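You operate a simulated robot arm through the tools that you are given. There is no shell and no other tool. Be economical: measure what you need, move in short steps, check, and stop when the job is done.

Carry out the task below with a simulated robot arm. There is one attempt and no reset: what you move stays moved.

## Task
Fit the clay box with the black pad and clamp the beam.
Fine: the box sits down in the bath, the pad in its top; beam swung home over it, then the black nut tight.

Only the result counts: the job must be done as asked and must still hold three seconds after the hand-in. Knocking over, shifting, dropping, spilling or breaking anything else fails it.

## Robot
A 7-joint arm with a two-finger parallel gripper on a trunk, on a base that drives. Base frame: it is fixed to the floor where the robot stands at the start and does not move with it; the origin is under the middle of the robot, x ahead of it, y to its left, z up. Readings come in mm, degrees, newtons and seconds.
With the tool pointing down near the work surface it reaches from about 200 to 720 mm from the robot's upright axis, wherever it stands. Its first joint turns from -166.0 to 166.0 degrees. Places, roughly: bath [600, -200, 1000]; black nut [500, -300, 1100]; black switch [800, -400, 1400]; clay box seat [500, 100, 1000]; grey beam [700, -100, 1100]; load handle [400, -200, 900]. Payload 1.57 kg.
The TCP is the grasp point between the finger pads, 30 mm short of the fingertips. In the tool frame z runs along the fingers and y along their closing line. Largest opening 110 mm; finger width 24, thickness 12; the body of the gripper, 48 by 112 mm, starts 78 mm behind the TCP.
Orientation is that of the tool frame in the base frame, as a unit quaternion [w, x, y, z]. With the fingers straight down and closing along the base's y, the tool's x points along the base's -x, its y along +y and its z along -z.

## Interface
- The arm moves only by the tool drive_tool. Its argument "increments" is one flat list of numbers, 7 for each row, row after row: the turn, a rotation vector about the base's x, y, z in degrees, then the shift along the base's x, y, z in mm, then the finger opening in mm, from 0 to 110. In form: [ax, ay, az, tx, ty, tz, gripper, ax, ay, az, tx, ty, tz, gripper, ...]. A call has 1 to 10 rows; each row shifts and turns the commanded pose from where the row before left it. Rows are played at 5 a second. More than 50 mm and 8.6 degrees between two rows, or a gripper value outside its range, and nothing of the call is played. A pose out of reach is approached as far as the arm can. The call stops where the force on the tool passes 70 N (or 10 N more than at its start, if that is more) or the arm is blocked; 0.2 s more then pass. The fingers move at their own pace (about 45 mm/s each) and stop on an object; they squeeze with about 29 N. The grip force told is the motor's: it shows also when the fingers shut on nothing. Time passes only in rows, and 0.2 s behind the last, so rows that do not move let the fingers close. It gives the time, the measured TCP pose, the force on the tool (base axes), the opening and the grip force at its end, in the units of the frame above (readings bear some noise), with the torque about the TCP (base axes, N m) and any sound that the robot's microphone picked up, and new pictures: "pictures" is both (left out), scene, wrist or none.
- Cameras (640 x 400 px; columns grow to the right, rows downward): "scene" is now at [19.6, 124.7, 1599]; the picture's right is [-0.37, -0.93, 0.00], its down [-0.58, 0.23, -0.78] and it looks along [0.73, -0.29, -0.62] (base axes); focal length 268 px, centre (320, 200). "wrist" rides on the gripper at [70, 16, -141] in the tool frame; the picture's right is [-0.23, 0.97, 0.00], its down [-0.85, -0.20, -0.48] and it looks along [-0.47, -0.11, 0.88] (tool axes); focal length 222 px, centre (320, 200). There is no depth. A picture from a camera that has moved, and an enlarged one, comes with that camera's place and axes in the base frame and with its lens.
- lift_body(by): slides the trunk up (or, below 0, down) by that many mm; the arm and the scene camera ride with it, the base frame stays. It gives what a move gives, with no picture.
- steer(legs): drives the robot by 1 to 6 legs, each [ahead, turn to the left] in mm and degrees, along the robot's own axes; the way and the turn of a leg run together, so that a leg with both is an arc; at most 1500 mm and 180 degrees a leg. The arm and the cameras ride along, it lands a little off, and it stops where it bumps. It gives what a move gives, and a new picture of the scene camera.
- turn_head(pan, tilt): turns the head with the scene camera to pan (to the left, within 155 degrees either way) and tilt (down, from -29 to 69), counted from straight ahead of the robot. It gives what a move gives, and a new picture of the scene camera.
- close_up(camera, box): a new picture of the part [left, top, right, bottom] of that camera's present view, enlarged. The clock stands still meanwhile.
- sign_off(): hands the job in; it is judged then, once.

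Go step by step. Nothing tells you exact positions but the pictures and the camera data: compare them with the known pose of the tool, close in by small moves and look again before you grip or let go. The budget is 120 turns and 260 pictures, counting those below and the enlarged ones. Unless the task says otherwise, let go and move clear before handing in, and close with one line.

The tools are called as a command line: name --argument value ..., lists and objects as JSON in quotes. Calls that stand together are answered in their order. drive_tool: Moves the arm, as the interface text tells. Its arguments: {"type":"object","properties":{"increments":{"type":"array","items":{"type":"number"}},"pictures":{"type":"string","enum":["both","scene","wrist","none"]}},"required":["increments"]} The other tools are called the same way: lift_body (by) slides the trunk up or down; steer (legs) drives the base; turn_head (pan, tilt) turns the head that bears the scene camera; close_up (camera, box) takes an enlarged picture of a part of a camera's view; sign_off () hands the job in.

At the start:

```text
time: 0.0
position: [320.2, -199.2, 1382.9]
tcp_rot: [0.0, 0.001, 1.0, 0.0]
wrist_force: [-0.5, -0.7, 1.0]
moment: [0.02, 0.04, -0.01]
opening: 110.0
grip_force: 0.0
trunk travel left (down, up): [-525.0, 65.0]
robot x, y, heading: [-0.5, 0.2, -0.1]
head pan, tilt: [-21.9, 38.4]
```

scene: 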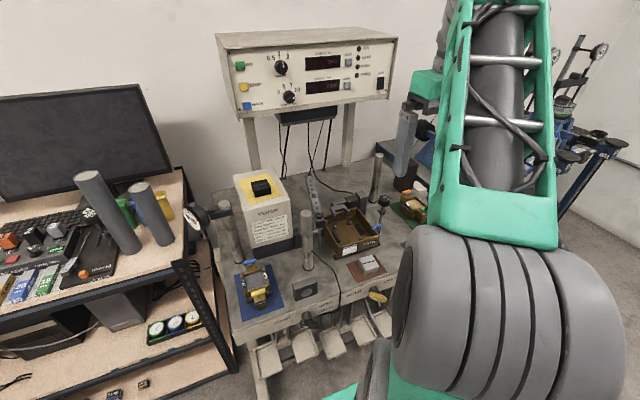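
wrist: 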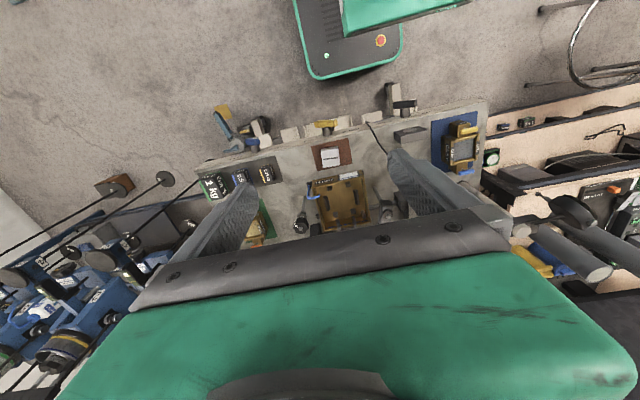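

I see a bench with a bath, posts, a blue mat with something on it and a pad on a brown plate. I'll enlarge the views to identify the parts.

close_up --camera "scene" --box '[200, 220, 320, 320]'

close_up --camera "scene" --box '[300, 150, 440, 310]'

close_up --camera "wrist" --box '[180, 80, 500, 250]'

```text
4.00 times, centred on (260, 270) of scene
camera zoom: at [19.6, 124.7, 1599.0], right [-0.37, -0.93, 0.0], down [-0.58, 0.23, -0.78], along [0.73, -0.29, -0.62], focal length 1073 px, centre (560, -80)
```

zoom: 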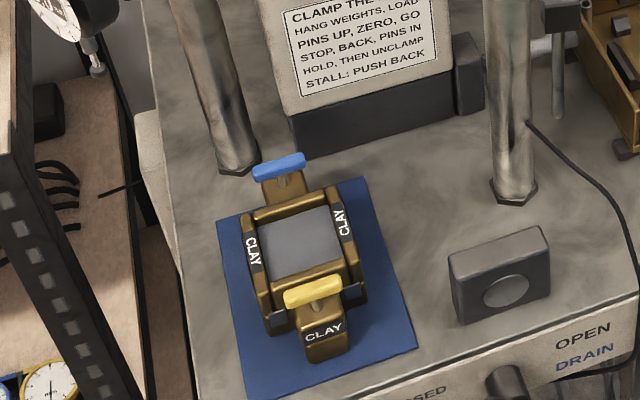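

```text
2.50 times, centred on (370, 230) of scene
camera zoom: at [19.6, 124.7, 1599.0], right [-0.37, -0.93, 0.0], down [-0.58, 0.23, -0.78], along [0.73, -0.29, -0.62], focal length 671 px, centre (195, 125)
```

zoom: 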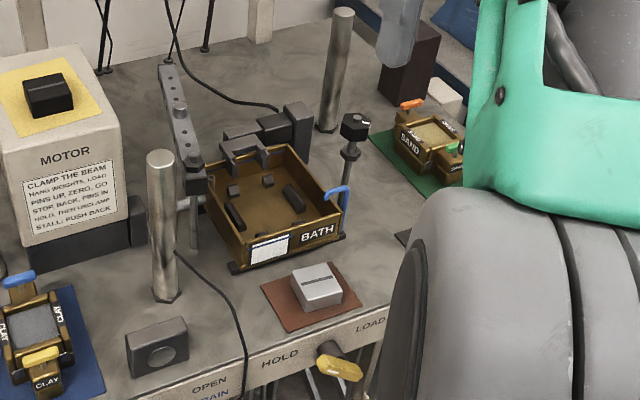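

```text
2.00 times, centred on (340, 165) of wrist
camera zoom: at [249.6, -184.7, 1523.4], right [0.23, 0.97, 0.0], down [0.85, -0.2, 0.48], along [0.47, -0.11, -0.88], focal length 444 px, centre (280, 270)
```

zoom: 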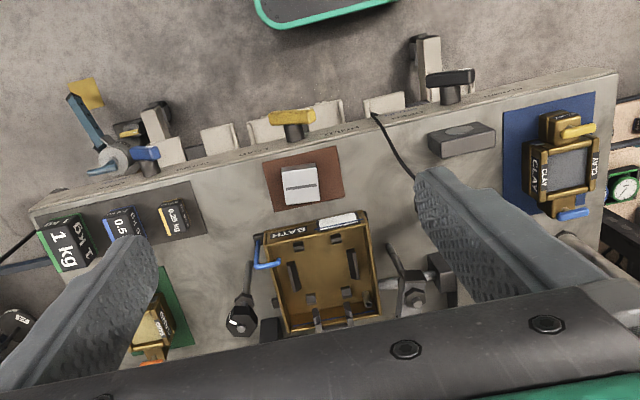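

The clay box is on the blue mat, around [484, 128, 970]. The black pad appears to be on the yellow sheet on top of the motor, and the beam is beside the bath. I'll move in above the bath for a better look.

drive_tool --increments '[0, 0, 0, 20, 5, -45, 110, 0, 0, 0, 20, 5, -45, 110, 0, 0, 0, 10, 5, -45, 110, 0, 0, 0, 0, 5, -30, 110]'

```text
time: 1.0
position: [371.4, -179.6, 1215.6]
tcp_rot: [0.0, 0.0, 1.0, 0.0]
wrist_force: [0.5, -0.4, 0.3]
moment: [0.01, 0.0, 0.04]
opening: 110.1
grip_force: 0.0
trunk travel left (down, up): [-525.0, 65.0]
robot x, y, heading: [1.5, 0.2, -0.2]
head pan, tilt: [-21.9, 38.4]
camera scene: at [19.7, 124.8, 1599.0], right [-0.37, -0.93, 0.0], down [-0.58, 0.23, -0.78], along [0.73, -0.29, -0.62], focal length 268 px, centre (320, 200)
camera wrist: at [301.5, -165.7, 1356.7], right [0.23, 0.97, 0.0], down [0.85, -0.2, 0.48], along [0.47, -0.11, -0.88], focal length 222 px, centre (320, 200)
```

scene: 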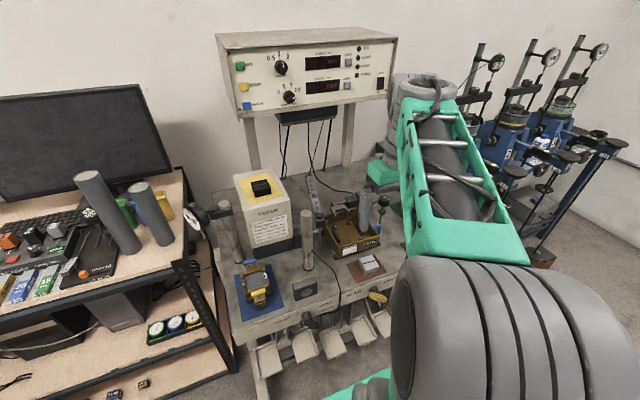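
wrist: 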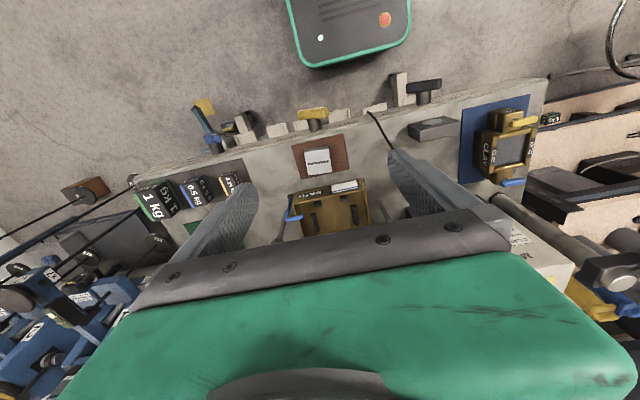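

The wrist camera looks back over the near side of the tool. I'll go over the clay box and look down at it.

drive_tool --increments '[0, 0, 0, 0, 50, 0, 110, 0, 0, 0, 10, 50, 0, 110, 0, 0, 0, 20, 50, 0, 110, 0, 0, 0, 20, 50, 0, 110, 0, 0, 0, 20, 50, -10, 110, 0, 0, 0, 20, 50, -20, 110, 0, 0, 0, 20, 0, -30, 110, 0, 0, 0, 0, 0, 0, 110]'

close_up --camera "scene" --box '[300, 150, 440, 310]'

close_up --camera "wrist" --box '[220, 60, 420, 220]'

```text
refused: row 2 steps farther than a row can; nothing moved
```

```text
2.50 times, centred on (370, 230) of scene
camera zoom: at [19.7, 124.8, 1599.0], right [-0.37, -0.93, 0.0], down [-0.58, 0.23, -0.78], along [0.73, -0.29, -0.62], focal length 671 px, centre (195, 125)
```

zoom: 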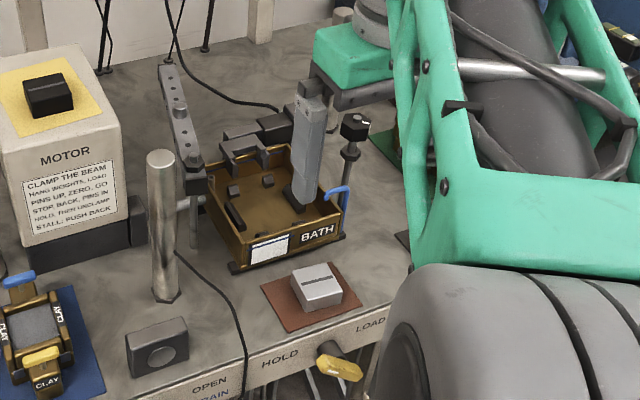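

```text
2.50 times, centred on (320, 140) of wrist
camera zoom: at [301.5, -165.7, 1356.7], right [0.23, 0.97, 0.0], down [0.85, -0.2, 0.48], along [0.47, -0.11, -0.88], focal length 555 px, centre (320, 350)
```

zoom: 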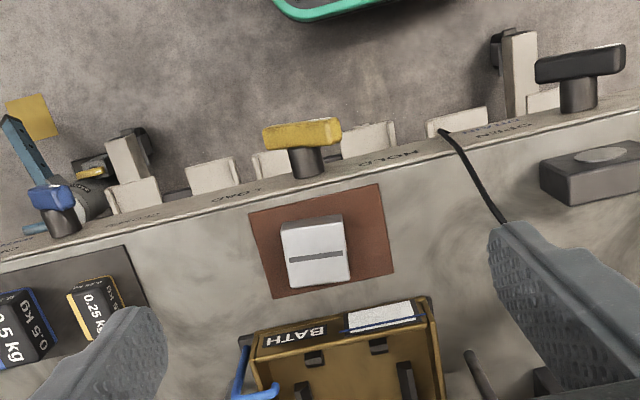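

drive_tool --increments '[0, 0, 0, 0, 49, 0, 110, 0, 0, 0, 10, 48, 0, 110, 0, 0, 0, 15, 46, 0, 110, 0, 0, 0, 20, 45, 0, 110, 0, 0, 0, 20, 44, -10, 110, 0, 0, 0, 20, 40, -20, 110, 0, 0, 0, 20, 35, -20, 110, 0, 0, 0, 0, 0, -20, 110]'

close_up --camera "wrist" --box '[220, 60, 420, 220]'

close_up --camera "scene" --box '[200, 220, 320, 320]'

```text
time: 2.8
position: [474.7, 128.2, 1147.5]
tcp_rot: [0.0, 0.0, 1.0, -0.001]
wrist_force: [-0.1, 0.2, 0.6]
moment: [0.0, 0.02, -0.01]
opening: 110.0
grip_force: 0.1
trunk travel left (down, up): [-525.0, 65.0]
robot x, y, heading: [-1.4, -2.8, -0.2]
head pan, tilt: [-21.9, 38.4]
camera scene: at [19.7, 124.9, 1599.0], right [-0.37, -0.93, 0.0], down [-0.58, 0.23, -0.78], along [0.73, -0.29, -0.62], focal length 268 px, centre (320, 200)
camera wrist: at [403.6, 143.9, 1288.3], right [0.23, 0.97, 0.0], down [0.85, -0.2, 0.48], along [0.47, -0.11, -0.88], focal length 222 px, centre (320, 200)
```

scene: 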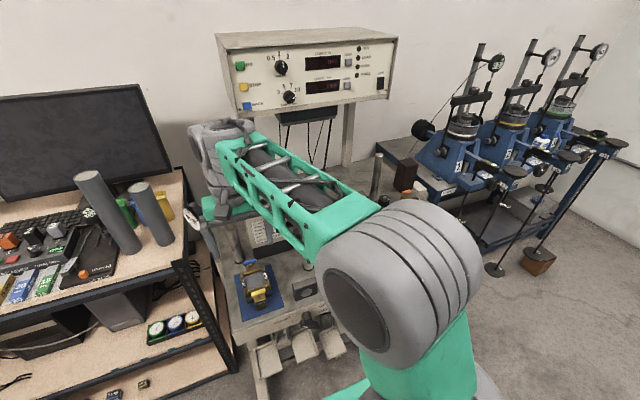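
wrist: 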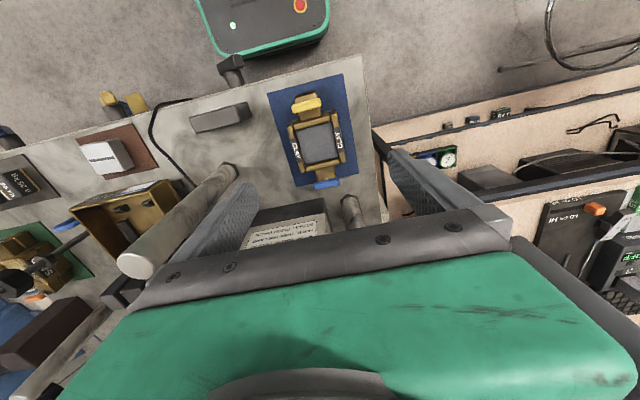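

```text
2.50 times, centred on (320, 140) of wrist
camera zoom: at [403.6, 143.9, 1288.3], right [0.23, 0.97, 0.0], down [0.85, -0.2, 0.48], along [0.47, -0.11, -0.88], focal length 555 px, centre (320, 350)
```

zoom: 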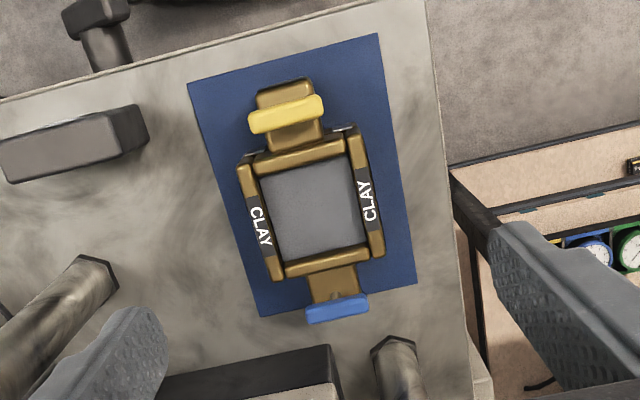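

```text
4.00 times, centred on (260, 270) of scene
camera zoom: at [19.7, 124.9, 1599.0], right [-0.37, -0.93, 0.0], down [-0.58, 0.23, -0.78], along [0.73, -0.29, -0.62], focal length 1073 px, centre (560, -80)
```

zoom: 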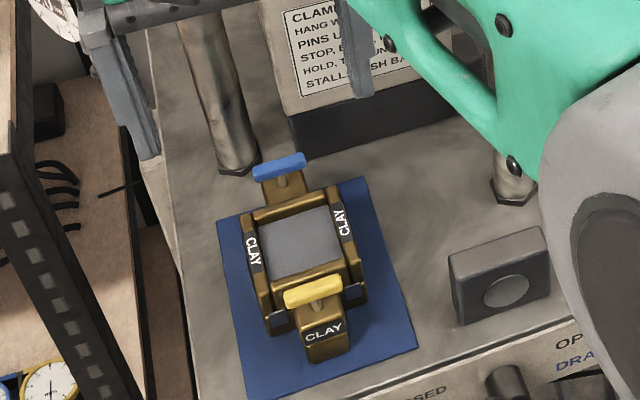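

The clay box sits square to the base frame at about [484, 122], 80 mm wide, with the yellow pin near me and the blue one far. Next I'll look into the bath from above.

drive_tool --increments '[0, 0, 0, 0, 0, 45, 110, 0, 0, 0, 10, -40, 25, 110, 0, 0, 0, 15, -45, 0, 110, 0, 0, 0, 15, -45, 0, 110, 0, 0, 0, 15, -45, 0, 110, 0, 0, 0, 15, -45, 0, 110, 0, 0, 0, 15, -45, 0, 110, 0, 0, 0, 15, -45, 0, 110, 0, 0, 0, 10, -20, 0, 110, 0, 0, 0, 0, 0, 0, 110]'

close_up --camera "wrist" --box '[220, 60, 420, 220]'

close_up --camera "scene" --box '[300, 150, 440, 310]'

```text
time: 5.0
position: [582.5, -203.2, 1216.9]
tcp_rot: [0.001, 0.0, 1.0, 0.0]
wrist_force: [0.9, -0.1, 0.0]
moment: [-0.01, -0.04, -0.04]
opening: 110.0
grip_force: 0.2
trunk travel left (down, up): [-525.0, 65.0]
robot x, y, heading: [2.3, -1.1, -0.1]
head pan, tilt: [-21.9, 38.4]
camera scene: at [19.6, 124.8, 1599.0], right [-0.37, -0.93, 0.0], down [-0.58, 0.23, -0.78], along [0.73, -0.29, -0.62], focal length 268 px, centre (320, 200)
camera wrist: at [513.6, -188.6, 1357.9], right [0.23, 0.97, 0.0], down [0.85, -0.2, 0.48], along [0.47, -0.11, -0.88], focal length 222 px, centre (320, 200)
```

scene: 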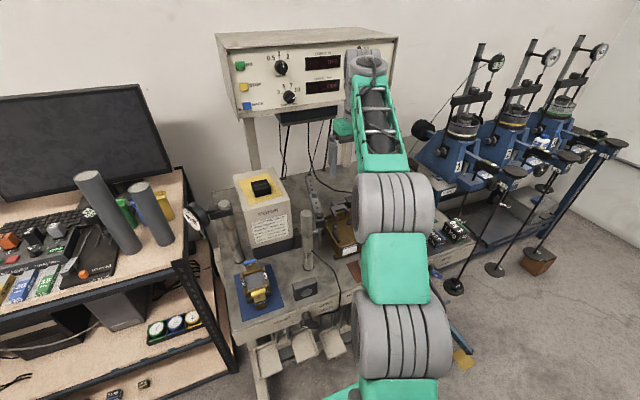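
wrist: 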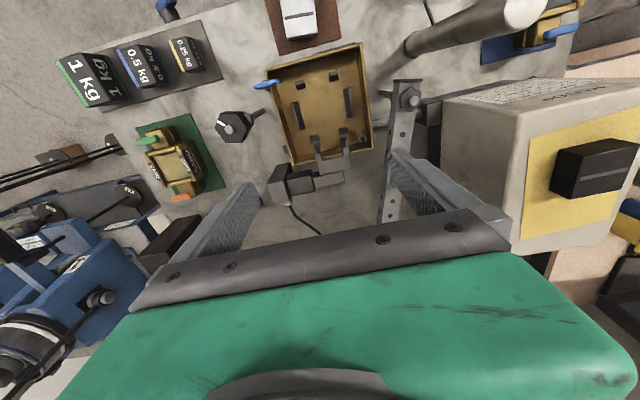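

```text
2.50 times, centred on (320, 140) of wrist
camera zoom: at [513.6, -188.6, 1357.9], right [0.23, 0.97, 0.0], down [0.85, -0.2, 0.48], along [0.47, -0.11, -0.88], focal length 555 px, centre (320, 350)
```

zoom: 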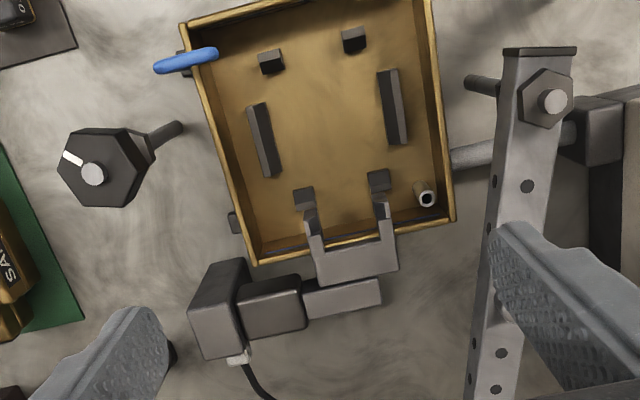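

```text
2.50 times, centred on (370, 230) of scene
camera zoom: at [19.6, 124.8, 1599.0], right [-0.37, -0.93, 0.0], down [-0.58, 0.23, -0.78], along [0.73, -0.29, -0.62], focal length 671 px, centre (195, 125)
```

zoom: 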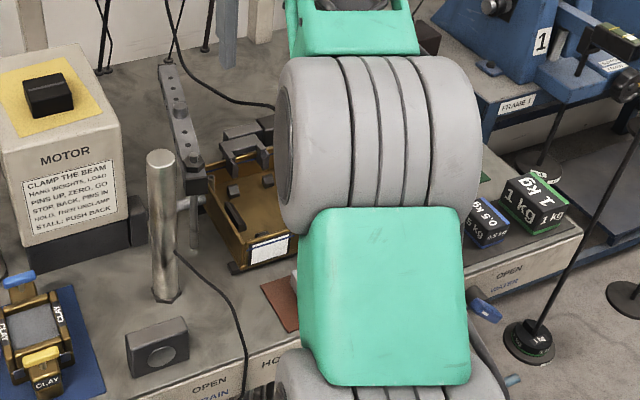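

The bath seat is clear: its centre is near [562, -195], with side blocks, tongue slots and a fork at the far wall. The nut is at about [540, -296, 1100] and the beam pivot near [562, -88]. I'll enlarge the beam, box and nut details.

close_up --camera "scene" --box '[294, 165, 344, 265]'

close_up --camera "scene" --box '[235, 250, 285, 315]'

close_up --camera "wrist" --box '[340, 60, 440, 230]'

close_up --camera "wrist" --box '[540, 110, 640, 220]'

```text
4.00 times, centred on (319, 215) of scene
camera zoom: at [19.6, 124.8, 1599.0], right [-0.37, -0.93, 0.0], down [-0.58, 0.23, -0.78], along [0.73, -0.29, -0.62], focal length 1073 px, centre (324, 140)
```

zoom: 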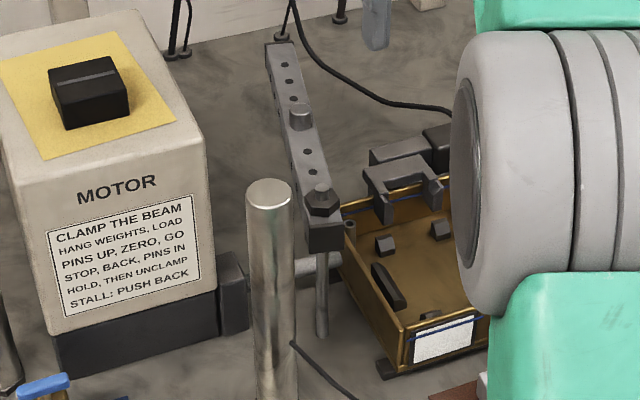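

```text
6.15 times, centred on (260, 282) of scene
camera zoom: at [19.6, 124.8, 1599.0], right [-0.37, -0.93, 0.0], down [-0.58, 0.23, -0.78], along [0.73, -0.29, -0.62], focal length 1651 px, centre (689, -308)
```

zoom: 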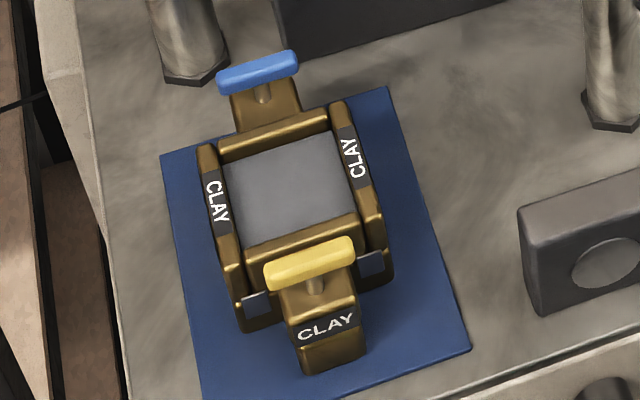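

```text
2.35 times, centred on (390, 145) of wrist
camera zoom: at [513.6, -188.6, 1357.9], right [0.23, 0.97, 0.0], down [0.85, -0.2, 0.48], along [0.47, -0.11, -0.88], focal length 523 px, centre (155, 329)
```

zoom: 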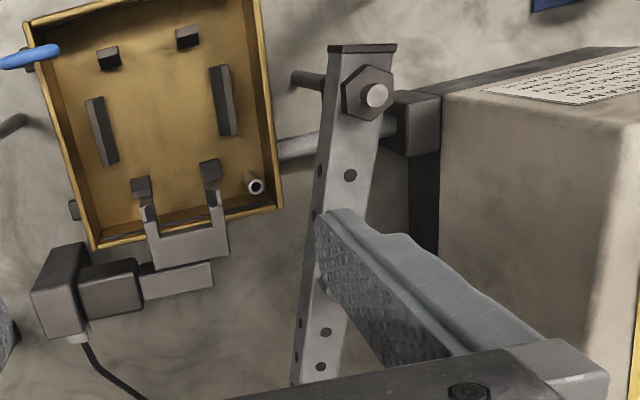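

```text
3.64 times, centred on (590, 165) of wrist
camera zoom: at [513.6, -188.6, 1357.9], right [0.23, 0.97, 0.0], down [0.85, -0.2, 0.48], along [0.47, -0.11, -0.88], focal length 808 px, centre (-662, 327)
```

zoom: 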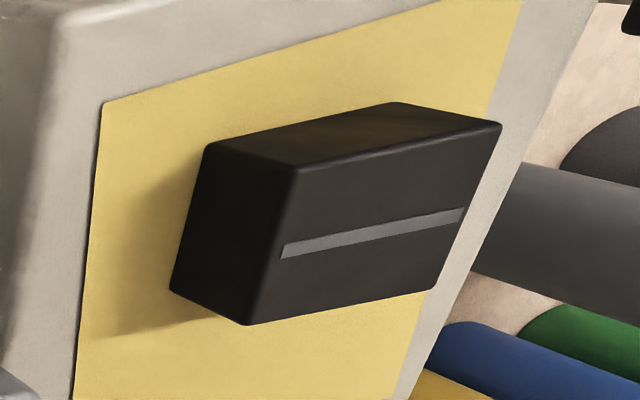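

Beam: pivot about [560, -90, 1085], a boss 100 mm out, and the end another 100 mm beyond that. I need to see how the beam's end meets the rod, so I'll zoom hard on the beam end.

close_up --camera "scene" --box '[296, 168, 328, 190]'

close_up --camera "scene" --box '[306, 188, 338, 220]'

close_up --camera "wrist" --box '[205, 95, 275, 145]'

```text
16.00 times, centred on (312, 179) of scene
camera zoom: at [19.6, 124.8, 1599.0], right [-0.37, -0.93, 0.0], down [-0.58, 0.23, -0.78], along [0.73, -0.29, -0.62], focal length 4292 px, centre (448, 536)
```

zoom: 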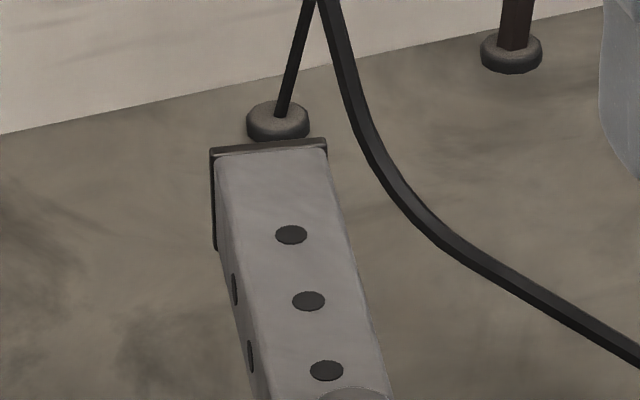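

```text
12.50 times, centred on (322, 204) of scene
camera zoom: at [19.6, 124.8, 1599.0], right [-0.37, -0.93, 0.0], down [-0.58, 0.23, -0.78], along [0.73, -0.29, -0.62], focal length 3353 px, centre (295, 150)
```

zoom: 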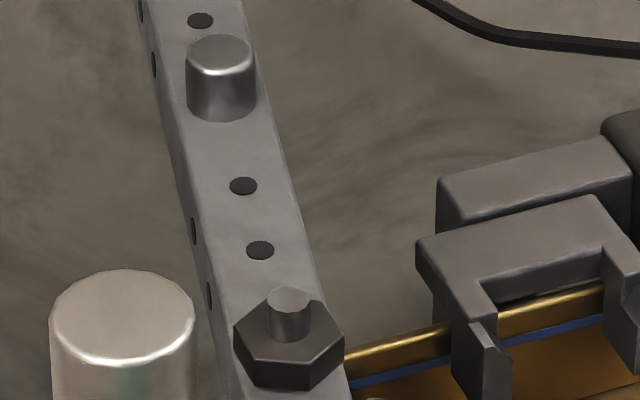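

```text
8.00 times, centred on (240, 120) of wrist
camera zoom: at [513.6, -188.6, 1357.9], right [0.23, 0.97, 0.0], down [0.85, -0.2, 0.48], along [0.47, -0.11, -0.88], focal length 1777 px, centre (960, 840)
```

zoom: 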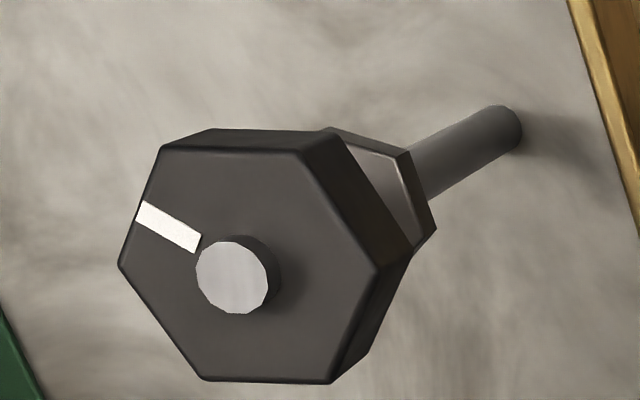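

The beam is a plain tube, so home is its side against the threaded rod, with the nut's overhang clamping it. Now I'll go back over the clay box and lower with open fingers to measure it.

drive_tool --increments '[0, 0, 0, -15, 45, 0, 110, 0, 0, 0, -15, 45, 0, 110, 0, 0, 0, -15, 45, 0, 110, 0, 0, 0, -15, 45, 0, 110, 0, 0, 0, -15, 45, 0, 110, 0, 0, 0, -15, 45, 0, 110, 0, 0, 0, -8, 45, -10, 110, 0, 0, 0, 0, 10, -45, 110, 0, 0, 0, 0, 0, -45, 110, 0, 0, 0, 0, 0, 0, 110]'

close_up --camera "wrist" --box '[220, 70, 420, 220]'

```text
time: 7.2
position: [487.1, 122.2, 1115.8]
tcp_rot: [0.0, 0.001, 1.0, -0.001]
wrist_force: [0.0, 0.6, 0.4]
moment: [-0.01, 0.0, 0.01]
opening: 109.8
grip_force: 0.0
trunk travel left (down, up): [-525.0, 65.0]
robot x, y, heading: [-1.0, 1.2, 0.1]
head pan, tilt: [-21.9, 38.4]
camera scene: at [19.7, 124.9, 1599.0], right [-0.37, -0.93, 0.0], down [-0.58, 0.23, -0.78], along [0.73, -0.29, -0.62], focal length 268 px, centre (320, 200)
camera wrist: at [416.3, 136.3, 1255.9], right [0.23, 0.97, 0.0], down [0.85, -0.2, 0.48], along [0.47, -0.11, -0.88], focal length 222 px, centre (320, 200)
```

scene: 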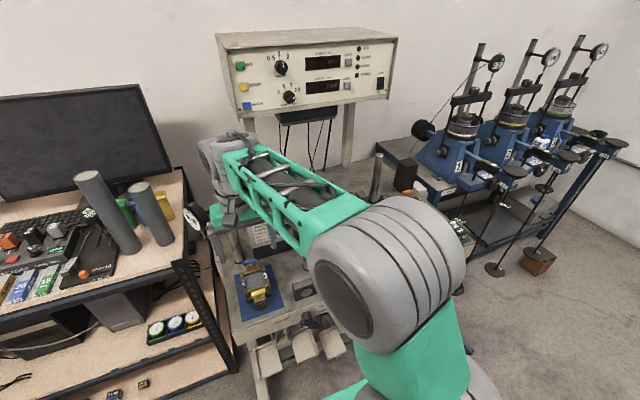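
wrist: 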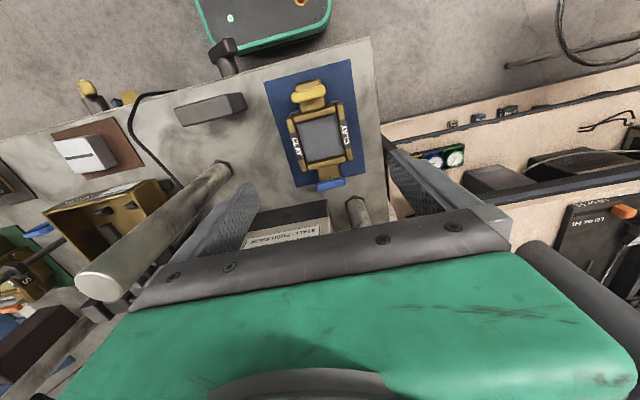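

```text
2.67 times, centred on (320, 145) of wrist
camera zoom: at [416.3, 136.3, 1255.9], right [0.23, 0.97, 0.0], down [0.85, -0.2, 0.48], along [0.47, -0.11, -0.88], focal length 592 px, centre (320, 347)
```

zoom: 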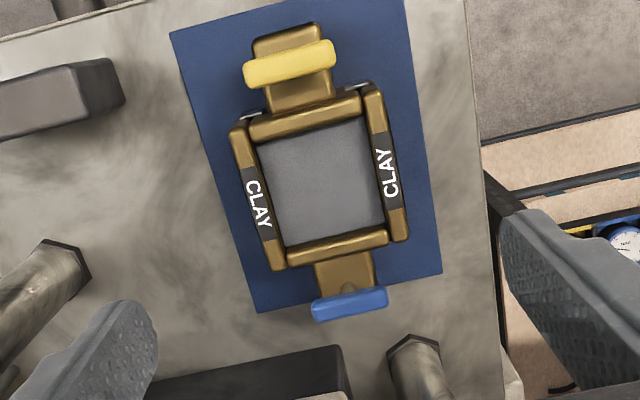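

drive_tool --increments '[0, 0, 0, 0, 0, -40, 110, 0, 0, 0, 0, 0, -30, 110, 0, 0, 0, 0, 0, 0, 110]' --pictures "none"

close_up --camera "wrist" --box '[220, 70, 420, 220]'

```text
time: 8.0
position: [489.8, 122.1, 1047.6]
tcp_rot: [0.0, 0.0, 1.0, -0.001]
wrist_force: [-0.1, -0.2, -0.4]
moment: [-0.01, -0.01, 0.0]
opening: 110.0
grip_force: 0.0
trunk travel left (down, up): [-525.0, 65.0]
robot x, y, heading: [2.2, 1.1, 0.1]
head pan, tilt: [-21.9, 38.4]
```

```text
2.67 times, centred on (320, 145) of wrist
camera zoom: at [418.4, 136.5, 1188.3], right [0.23, 0.97, 0.0], down [0.85, -0.2, 0.48], along [0.47, -0.11, -0.88], focal length 592 px, centre (320, 347)
```

zoom: 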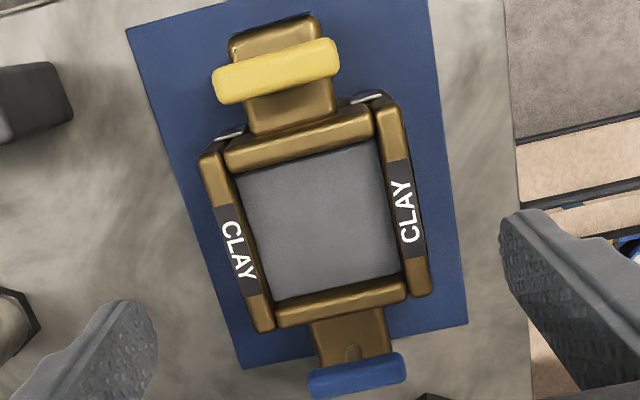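

Parallax suggests the bench is at z≈950 and the box top at about 1000, with its centre near [476, 123]. I'll lower with the fingers astride the box and measure again.

drive_tool --increments '[0, 0, 0, -12, 1.5, 0, 110, 0, 0, 0, 0, 0, -25, 110, 0, 0, 0, 0, 0, 0, 110]' --pictures "none"

close_up --camera "wrist" --box '[190, 60, 450, 220]'

close_up --camera "scene" --box '[215, 230, 305, 310]'

```text
time: 8.8
position: [475.7, 124.3, 1023.8]
tcp_rot: [-0.001, 0.0, 1.0, 0.001]
wrist_force: [0.0, 0.8, -1.3]
moment: [-0.02, -0.05, 0.01]
opening: 110.1
grip_force: 0.2
trunk travel left (down, up): [-525.0, 65.0]
robot x, y, heading: [1.1, -3.5, 0.5]
head pan, tilt: [-21.9, 38.4]
```

```text
2.46 times, centred on (320, 140) of wrist
camera zoom: at [406.0, 139.2, 1164.3], right [0.23, 0.97, 0.0], down [0.85, -0.2, 0.48], along [0.47, -0.11, -0.88], focal length 547 px, centre (320, 348)
```

zoom: 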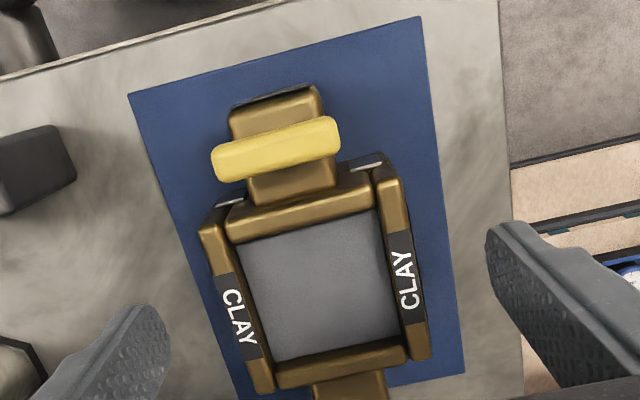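

```text
5.00 times, centred on (260, 270) of scene
camera zoom: at [20.0, 124.8, 1599.0], right [-0.37, -0.93, 0.0], down [-0.58, 0.23, -0.78], along [0.73, -0.29, -0.62], focal length 1341 px, centre (620, -150)
```

zoom: 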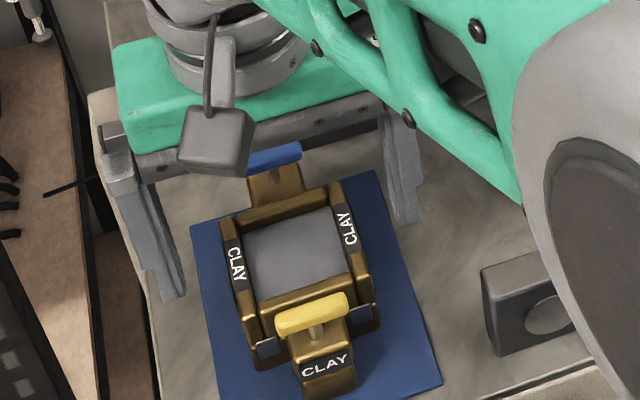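

Refined: the mat is at z≈940, the box top at about 980 and its centre near [480, 124]. I'll lower so the tips sit about 17 mm above the mat, then close slowly on the sides.

drive_tool --increments '[0, 0, 0, 4, 0, -18, 110, 0, 0, 0, 0, 0, -18, 110, 0, 0, 0, 0, 0, 0, 110]'

close_up --camera "scene" --box '[215, 230, 305, 310]'

close_up --camera "wrist" --box '[190, 90, 450, 250]'

```text
time: 9.6
position: [479.9, 124.1, 988.4]
tcp_rot: [0.0, 0.0, 1.0, 0.0]
wrist_force: [0.8, 0.4, 0.4]
moment: [0.0, -0.01, 0.0]
opening: 109.9
grip_force: 0.1
trunk travel left (down, up): [-525.0, 65.0]
robot x, y, heading: [-1.9, -1.7, -0.4]
head pan, tilt: [-21.9, 38.4]
camera scene: at [19.6, 124.8, 1599.0], right [-0.37, -0.93, 0.0], down [-0.58, 0.23, -0.78], along [0.73, -0.29, -0.62], focal length 268 px, centre (320, 200)
camera wrist: at [409.9, 139.2, 1128.3], right [0.23, 0.97, 0.0], down [0.86, -0.2, 0.48], along [0.47, -0.11, -0.88], focal length 222 px, centre (320, 200)
```

scene: 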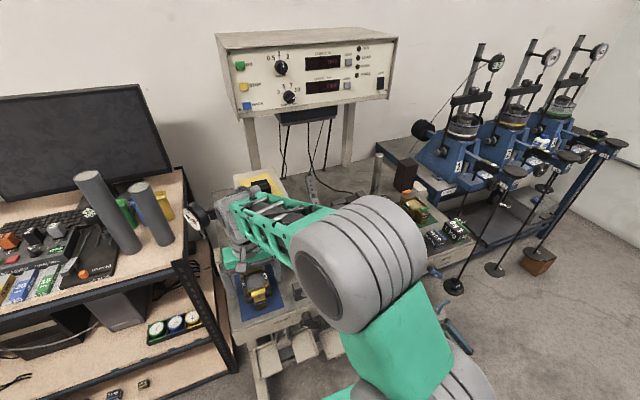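
wrist: 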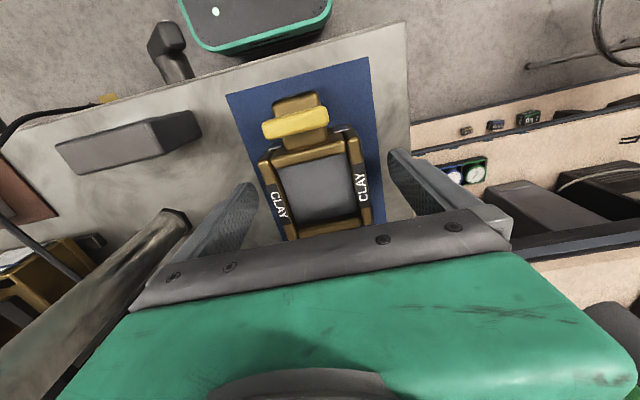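

```text
5.00 times, centred on (260, 270) of scene
camera zoom: at [19.6, 124.8, 1599.0], right [-0.37, -0.93, 0.0], down [-0.58, 0.23, -0.78], along [0.73, -0.29, -0.62], focal length 1341 px, centre (620, -150)
```

zoom: 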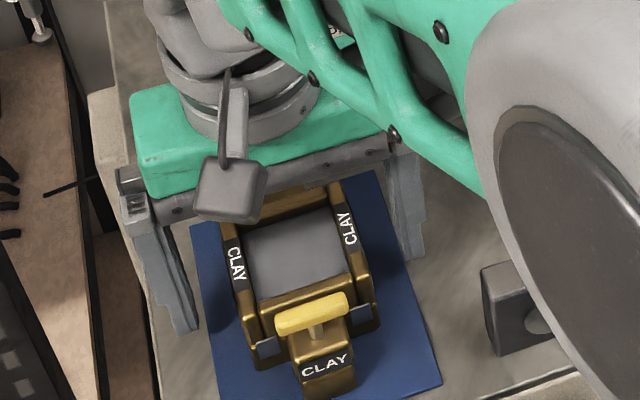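

```text
2.46 times, centred on (320, 170) of wrist
camera zoom: at [409.9, 139.2, 1128.3], right [0.23, 0.97, 0.0], down [0.86, -0.2, 0.48], along [0.47, -0.11, -0.88], focal length 547 px, centre (320, 274)
```

zoom: 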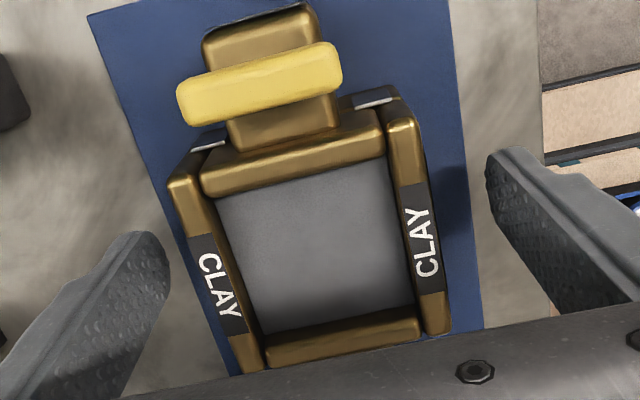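

The fingers are centred astride the box. I'm closing now.

drive_tool --increments '[0, 0, 0, 0, 0, 0, 75, 0, 0, 0, 0, 0, 0, 60, 0, 0, 0, 0, 0, 0, 50, 0, 0, 0, 0, 0, 0, 40, 0, 0, 0, 0, 0, 0, 30, 0, 0, 0, 0, 0, 0, 30]'

close_up --camera "wrist" --box '[190, 90, 450, 250]'

```text
time: 11.0
position: [480.4, 123.5, 988.3]
tcp_rot: [0.0, 0.0, 1.0, 0.0]
wrist_force: [0.9, -0.8, 0.1]
moment: [-0.17, 0.06, 0.2]
opening: 68.4
grip_force: 28.9
trunk travel left (down, up): [-525.0, 65.0]
robot x, y, heading: [-2.4, -1.4, 0.1]
head pan, tilt: [-21.9, 38.4]
camera scene: at [19.7, 124.6, 1599.0], right [-0.37, -0.93, 0.0], down [-0.58, 0.23, -0.78], along [0.73, -0.29, -0.62], focal length 268 px, centre (320, 200)
camera wrist: at [409.9, 139.0, 1128.5], right [0.23, 0.97, 0.0], down [0.85, -0.2, 0.48], along [0.47, -0.11, -0.88], focal length 222 px, centre (320, 200)
```

scene: 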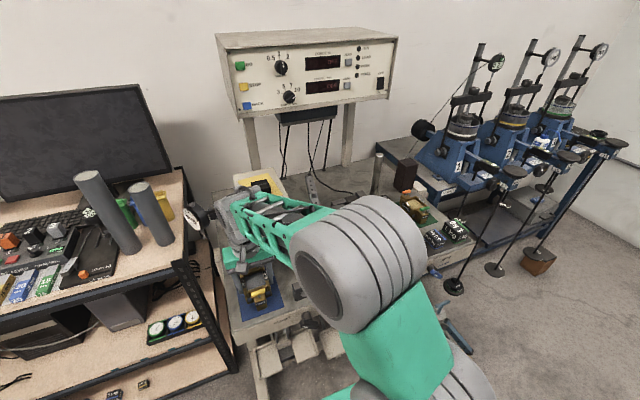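
wrist: 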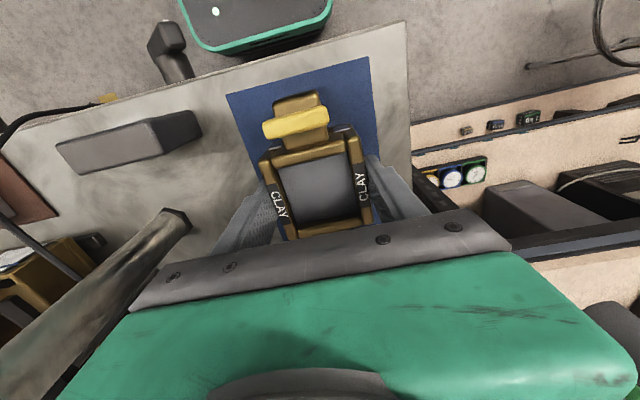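

```text
2.46 times, centred on (320, 170) of wrist
camera zoom: at [409.9, 139.0, 1128.5], right [0.23, 0.97, 0.0], down [0.85, -0.2, 0.48], along [0.47, -0.11, -0.88], focal length 547 px, centre (320, 274)
```

zoom: 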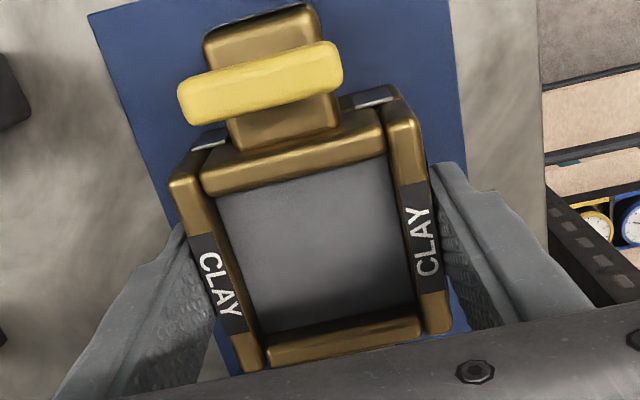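

Gripped at 68.4 mm. I'll lift a little to check the hold and the weight.

drive_tool --increments '[0, 0, 0, 0, 0, 15, 30, 0, 0, 0, 0, 0, 20, 30, 0, 0, 0, 0, 0, 0, 30]'

close_up --camera "scene" --box '[215, 230, 305, 310]'

```text
time: 11.8
position: [479.7, 124.8, 1022.4]
tcp_rot: [0.0, 0.0, 1.0, -0.001]
wrist_force: [0.0, -0.6, -6.8]
moment: [0.01, 0.02, -0.03]
opening: 68.2
grip_force: 29.1
trunk travel left (down, up): [-525.0, 65.0]
robot x, y, heading: [1.3, 0.1, -0.1]
head pan, tilt: [-21.9, 38.4]
camera scene: at [20.2, 124.9, 1598.9], right [-0.37, -0.93, 0.0], down [-0.58, 0.23, -0.78], along [0.73, -0.29, -0.62], focal length 268 px, centre (320, 200)
camera wrist: at [409.9, 139.7, 1163.2], right [0.23, 0.97, 0.0], down [0.86, -0.2, 0.48], along [0.47, -0.11, -0.88], focal length 222 px, centre (320, 200)
```

scene: 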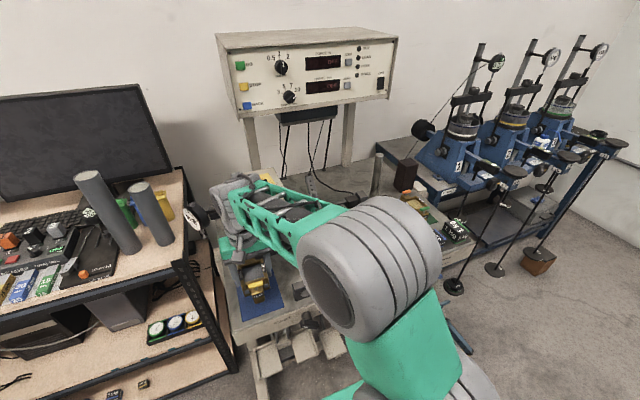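
wrist: 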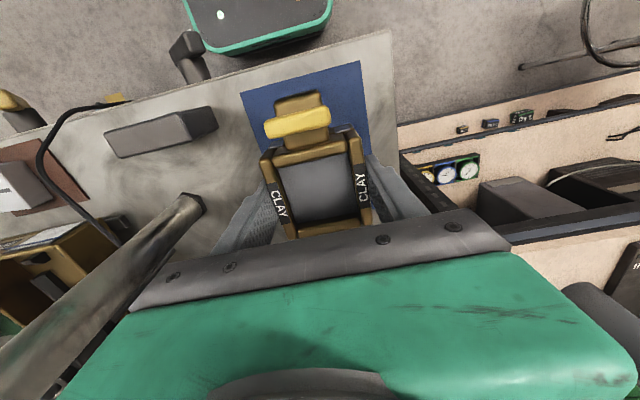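

```text
5.00 times, centred on (260, 270) of scene
camera zoom: at [20.2, 124.9, 1598.9], right [-0.37, -0.93, 0.0], down [-0.58, 0.23, -0.78], along [0.73, -0.29, -0.62], focal length 1341 px, centre (620, -150)
```

zoom: 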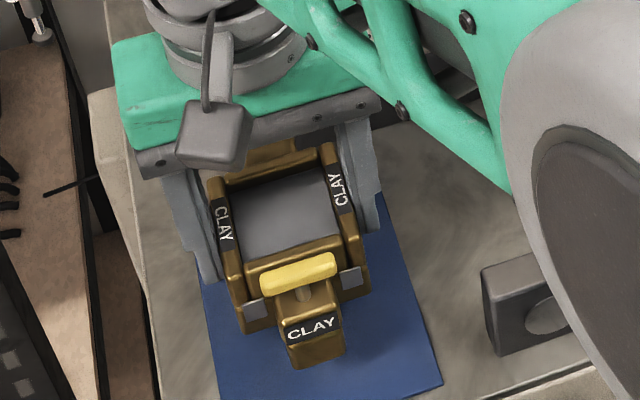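

Held securely at about 0.7 kg, level and centred. I'm carrying it high over the posts to above the bath.

drive_tool --increments '[0, 0, 0, 0, 0, 48, 30, 0, 0, 0, 0, 0, 48, 30, 0, 0, 0, 0, 0, 48, 30, 0, 0, 0, 0, 0, 48, 30, 0, 0, 0, 0, 0, 10, 30]' --pictures "none"

drive_tool --increments '[0, 0, 0, 10, -45, 0, 30, 0, 0, 0, 10, -45, 0, 30, 0, 0, 0, 10, -45, 0, 30, 0, 0, 0, 10, -45, 0, 30, 0, 0, 0, 10, -45, 0, 30, 0, 0, 0, 10, -45, 0, 30, 0, 0, 0, 10, -40, 0, 30, 0, 0, 0, 9, -9, 0, 30, 0, 0, 0, 0, 0, 0, 30, 0, 0, 0, 0, 0, 0, 30]'

close_up --camera "wrist" --box '[190, 60, 450, 220]'

```text
time: 13.0
position: [478.3, 125.4, 1222.3]
tcp_rot: [-0.001, 0.0, 1.0, 0.0]
wrist_force: [0.6, -0.1, -7.5]
moment: [0.02, -0.01, -0.05]
opening: 68.0
grip_force: 29.1
trunk travel left (down, up): [-525.0, 65.0]
robot x, y, heading: [-1.0, 0.2, -0.3]
head pan, tilt: [-21.9, 38.4]
```

```text
time: 15.2
position: [557.1, -194.5, 1224.4]
tcp_rot: [0.0, -0.001, 1.0, 0.0]
wrist_force: [0.5, 0.5, -8.0]
moment: [0.02, 0.02, 0.03]
opening: 68.0
grip_force: 28.8
trunk travel left (down, up): [-525.0, 65.0]
robot x, y, heading: [2.7, -0.5, 0.1]
head pan, tilt: [-21.9, 38.4]
camera scene: at [20.2, 124.4, 1599.0], right [-0.37, -0.93, 0.0], down [-0.58, 0.23, -0.78], along [0.73, -0.29, -0.62], focal length 268 px, centre (320, 200)
camera wrist: at [487.3, -180.3, 1364.7], right [0.23, 0.97, 0.0], down [0.86, -0.2, 0.48], along [0.47, -0.11, -0.88], focal length 222 px, centre (320, 200)
```

scene: 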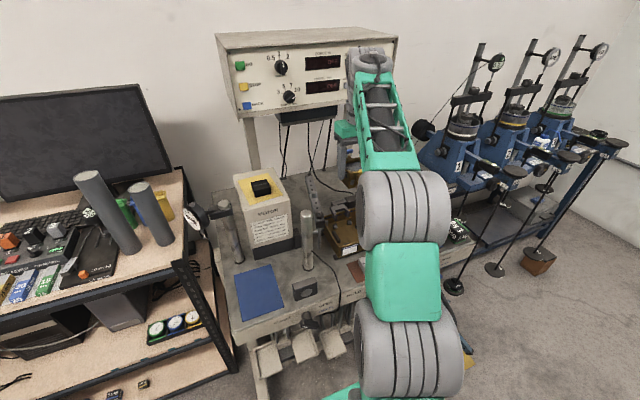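
wrist: 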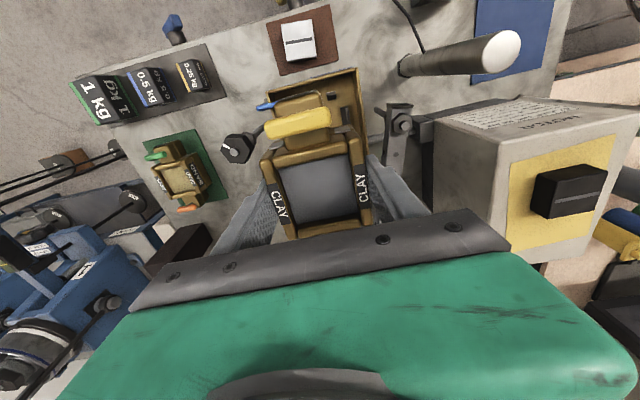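

```text
2.46 times, centred on (320, 140) of wrist
camera zoom: at [487.3, -180.3, 1364.7], right [0.23, 0.97, 0.0], down [0.86, -0.2, 0.48], along [0.47, -0.11, -0.88], focal length 547 px, centre (320, 348)
```

zoom: 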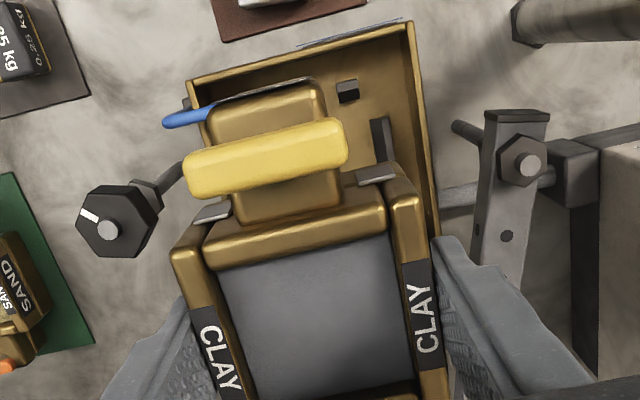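

Above the bath. The seat centre comes out at about [559.5, -194]. I'll lower in stages, watching the tongues against the near blocks.

drive_tool --increments '[0, 0, 0, 2, 0, -45, 30, 0, 0, 0, 0, 0, -45, 30, 0, 0, 0, 0, 0, -40, 30, 0, 0, 0, 0, 0, -25, 30, 0, 0, 0, 0, 0, 0, 30]'

close_up --camera "wrist" --box '[190, 60, 450, 220]'

close_up --camera "scene" --box '[300, 190, 400, 270]'

```text
time: 16.4
position: [560.9, -194.6, 1069.3]
tcp_rot: [0.0, -0.001, 1.0, 0.0]
wrist_force: [0.1, -0.1, -7.8]
moment: [-0.03, 0.0, 0.0]
opening: 68.0
grip_force: 29.0
trunk travel left (down, up): [-525.0, 65.0]
robot x, y, heading: [0.1, 4.0, 0.0]
head pan, tilt: [-21.9, 38.4]
camera scene: at [20.3, 124.5, 1599.0], right [-0.37, -0.93, 0.0], down [-0.58, 0.23, -0.78], along [0.73, -0.29, -0.62], focal length 268 px, centre (320, 200)
camera wrist: at [491.3, -180.1, 1209.6], right [0.23, 0.97, 0.0], down [0.86, -0.2, 0.48], along [0.47, -0.11, -0.88], focal length 222 px, centre (320, 200)
```

scene: 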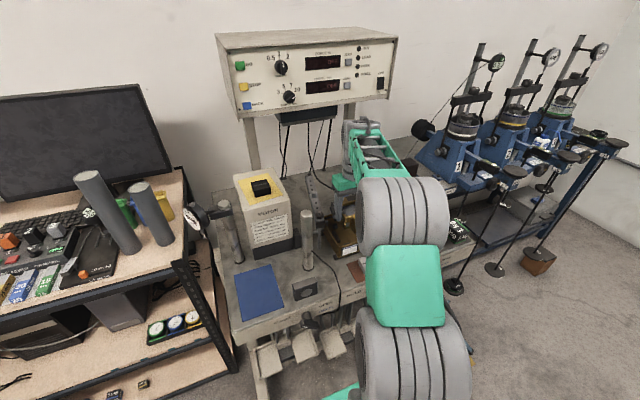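
wrist: 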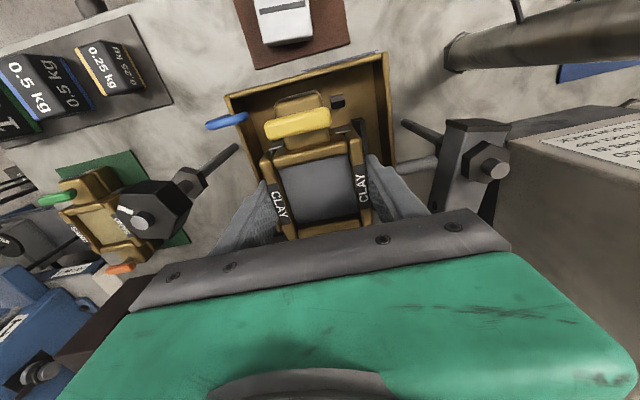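

```text
2.46 times, centred on (320, 140) of wrist
camera zoom: at [491.3, -180.1, 1209.6], right [0.23, 0.97, 0.0], down [0.86, -0.2, 0.48], along [0.47, -0.11, -0.88], focal length 547 px, centre (320, 348)
```

zoom: 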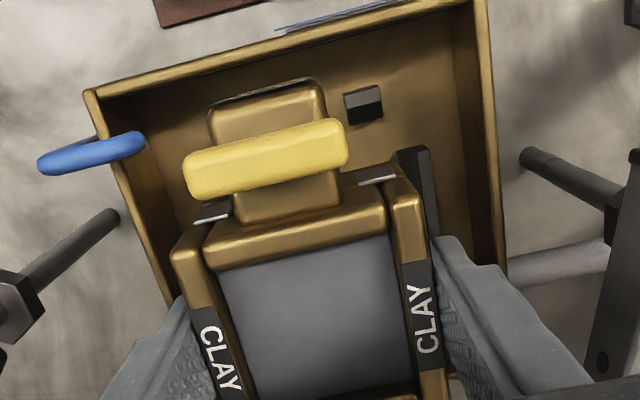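

```text
5.00 times, centred on (350, 230) of scene
camera zoom: at [20.3, 124.5, 1599.0], right [-0.37, -0.93, 0.0], down [-0.58, 0.23, -0.78], along [0.73, -0.29, -0.62], focal length 1341 px, centre (170, 50)
```

zoom: 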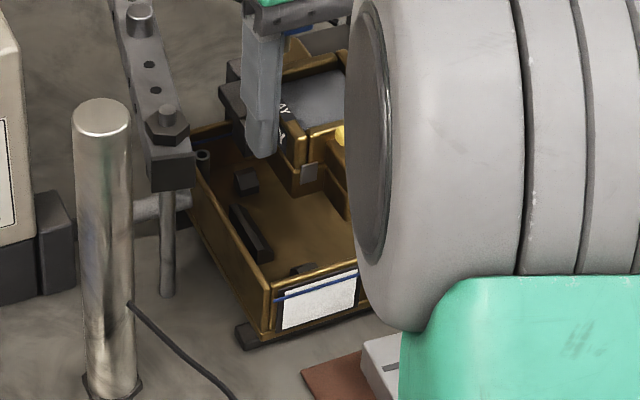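

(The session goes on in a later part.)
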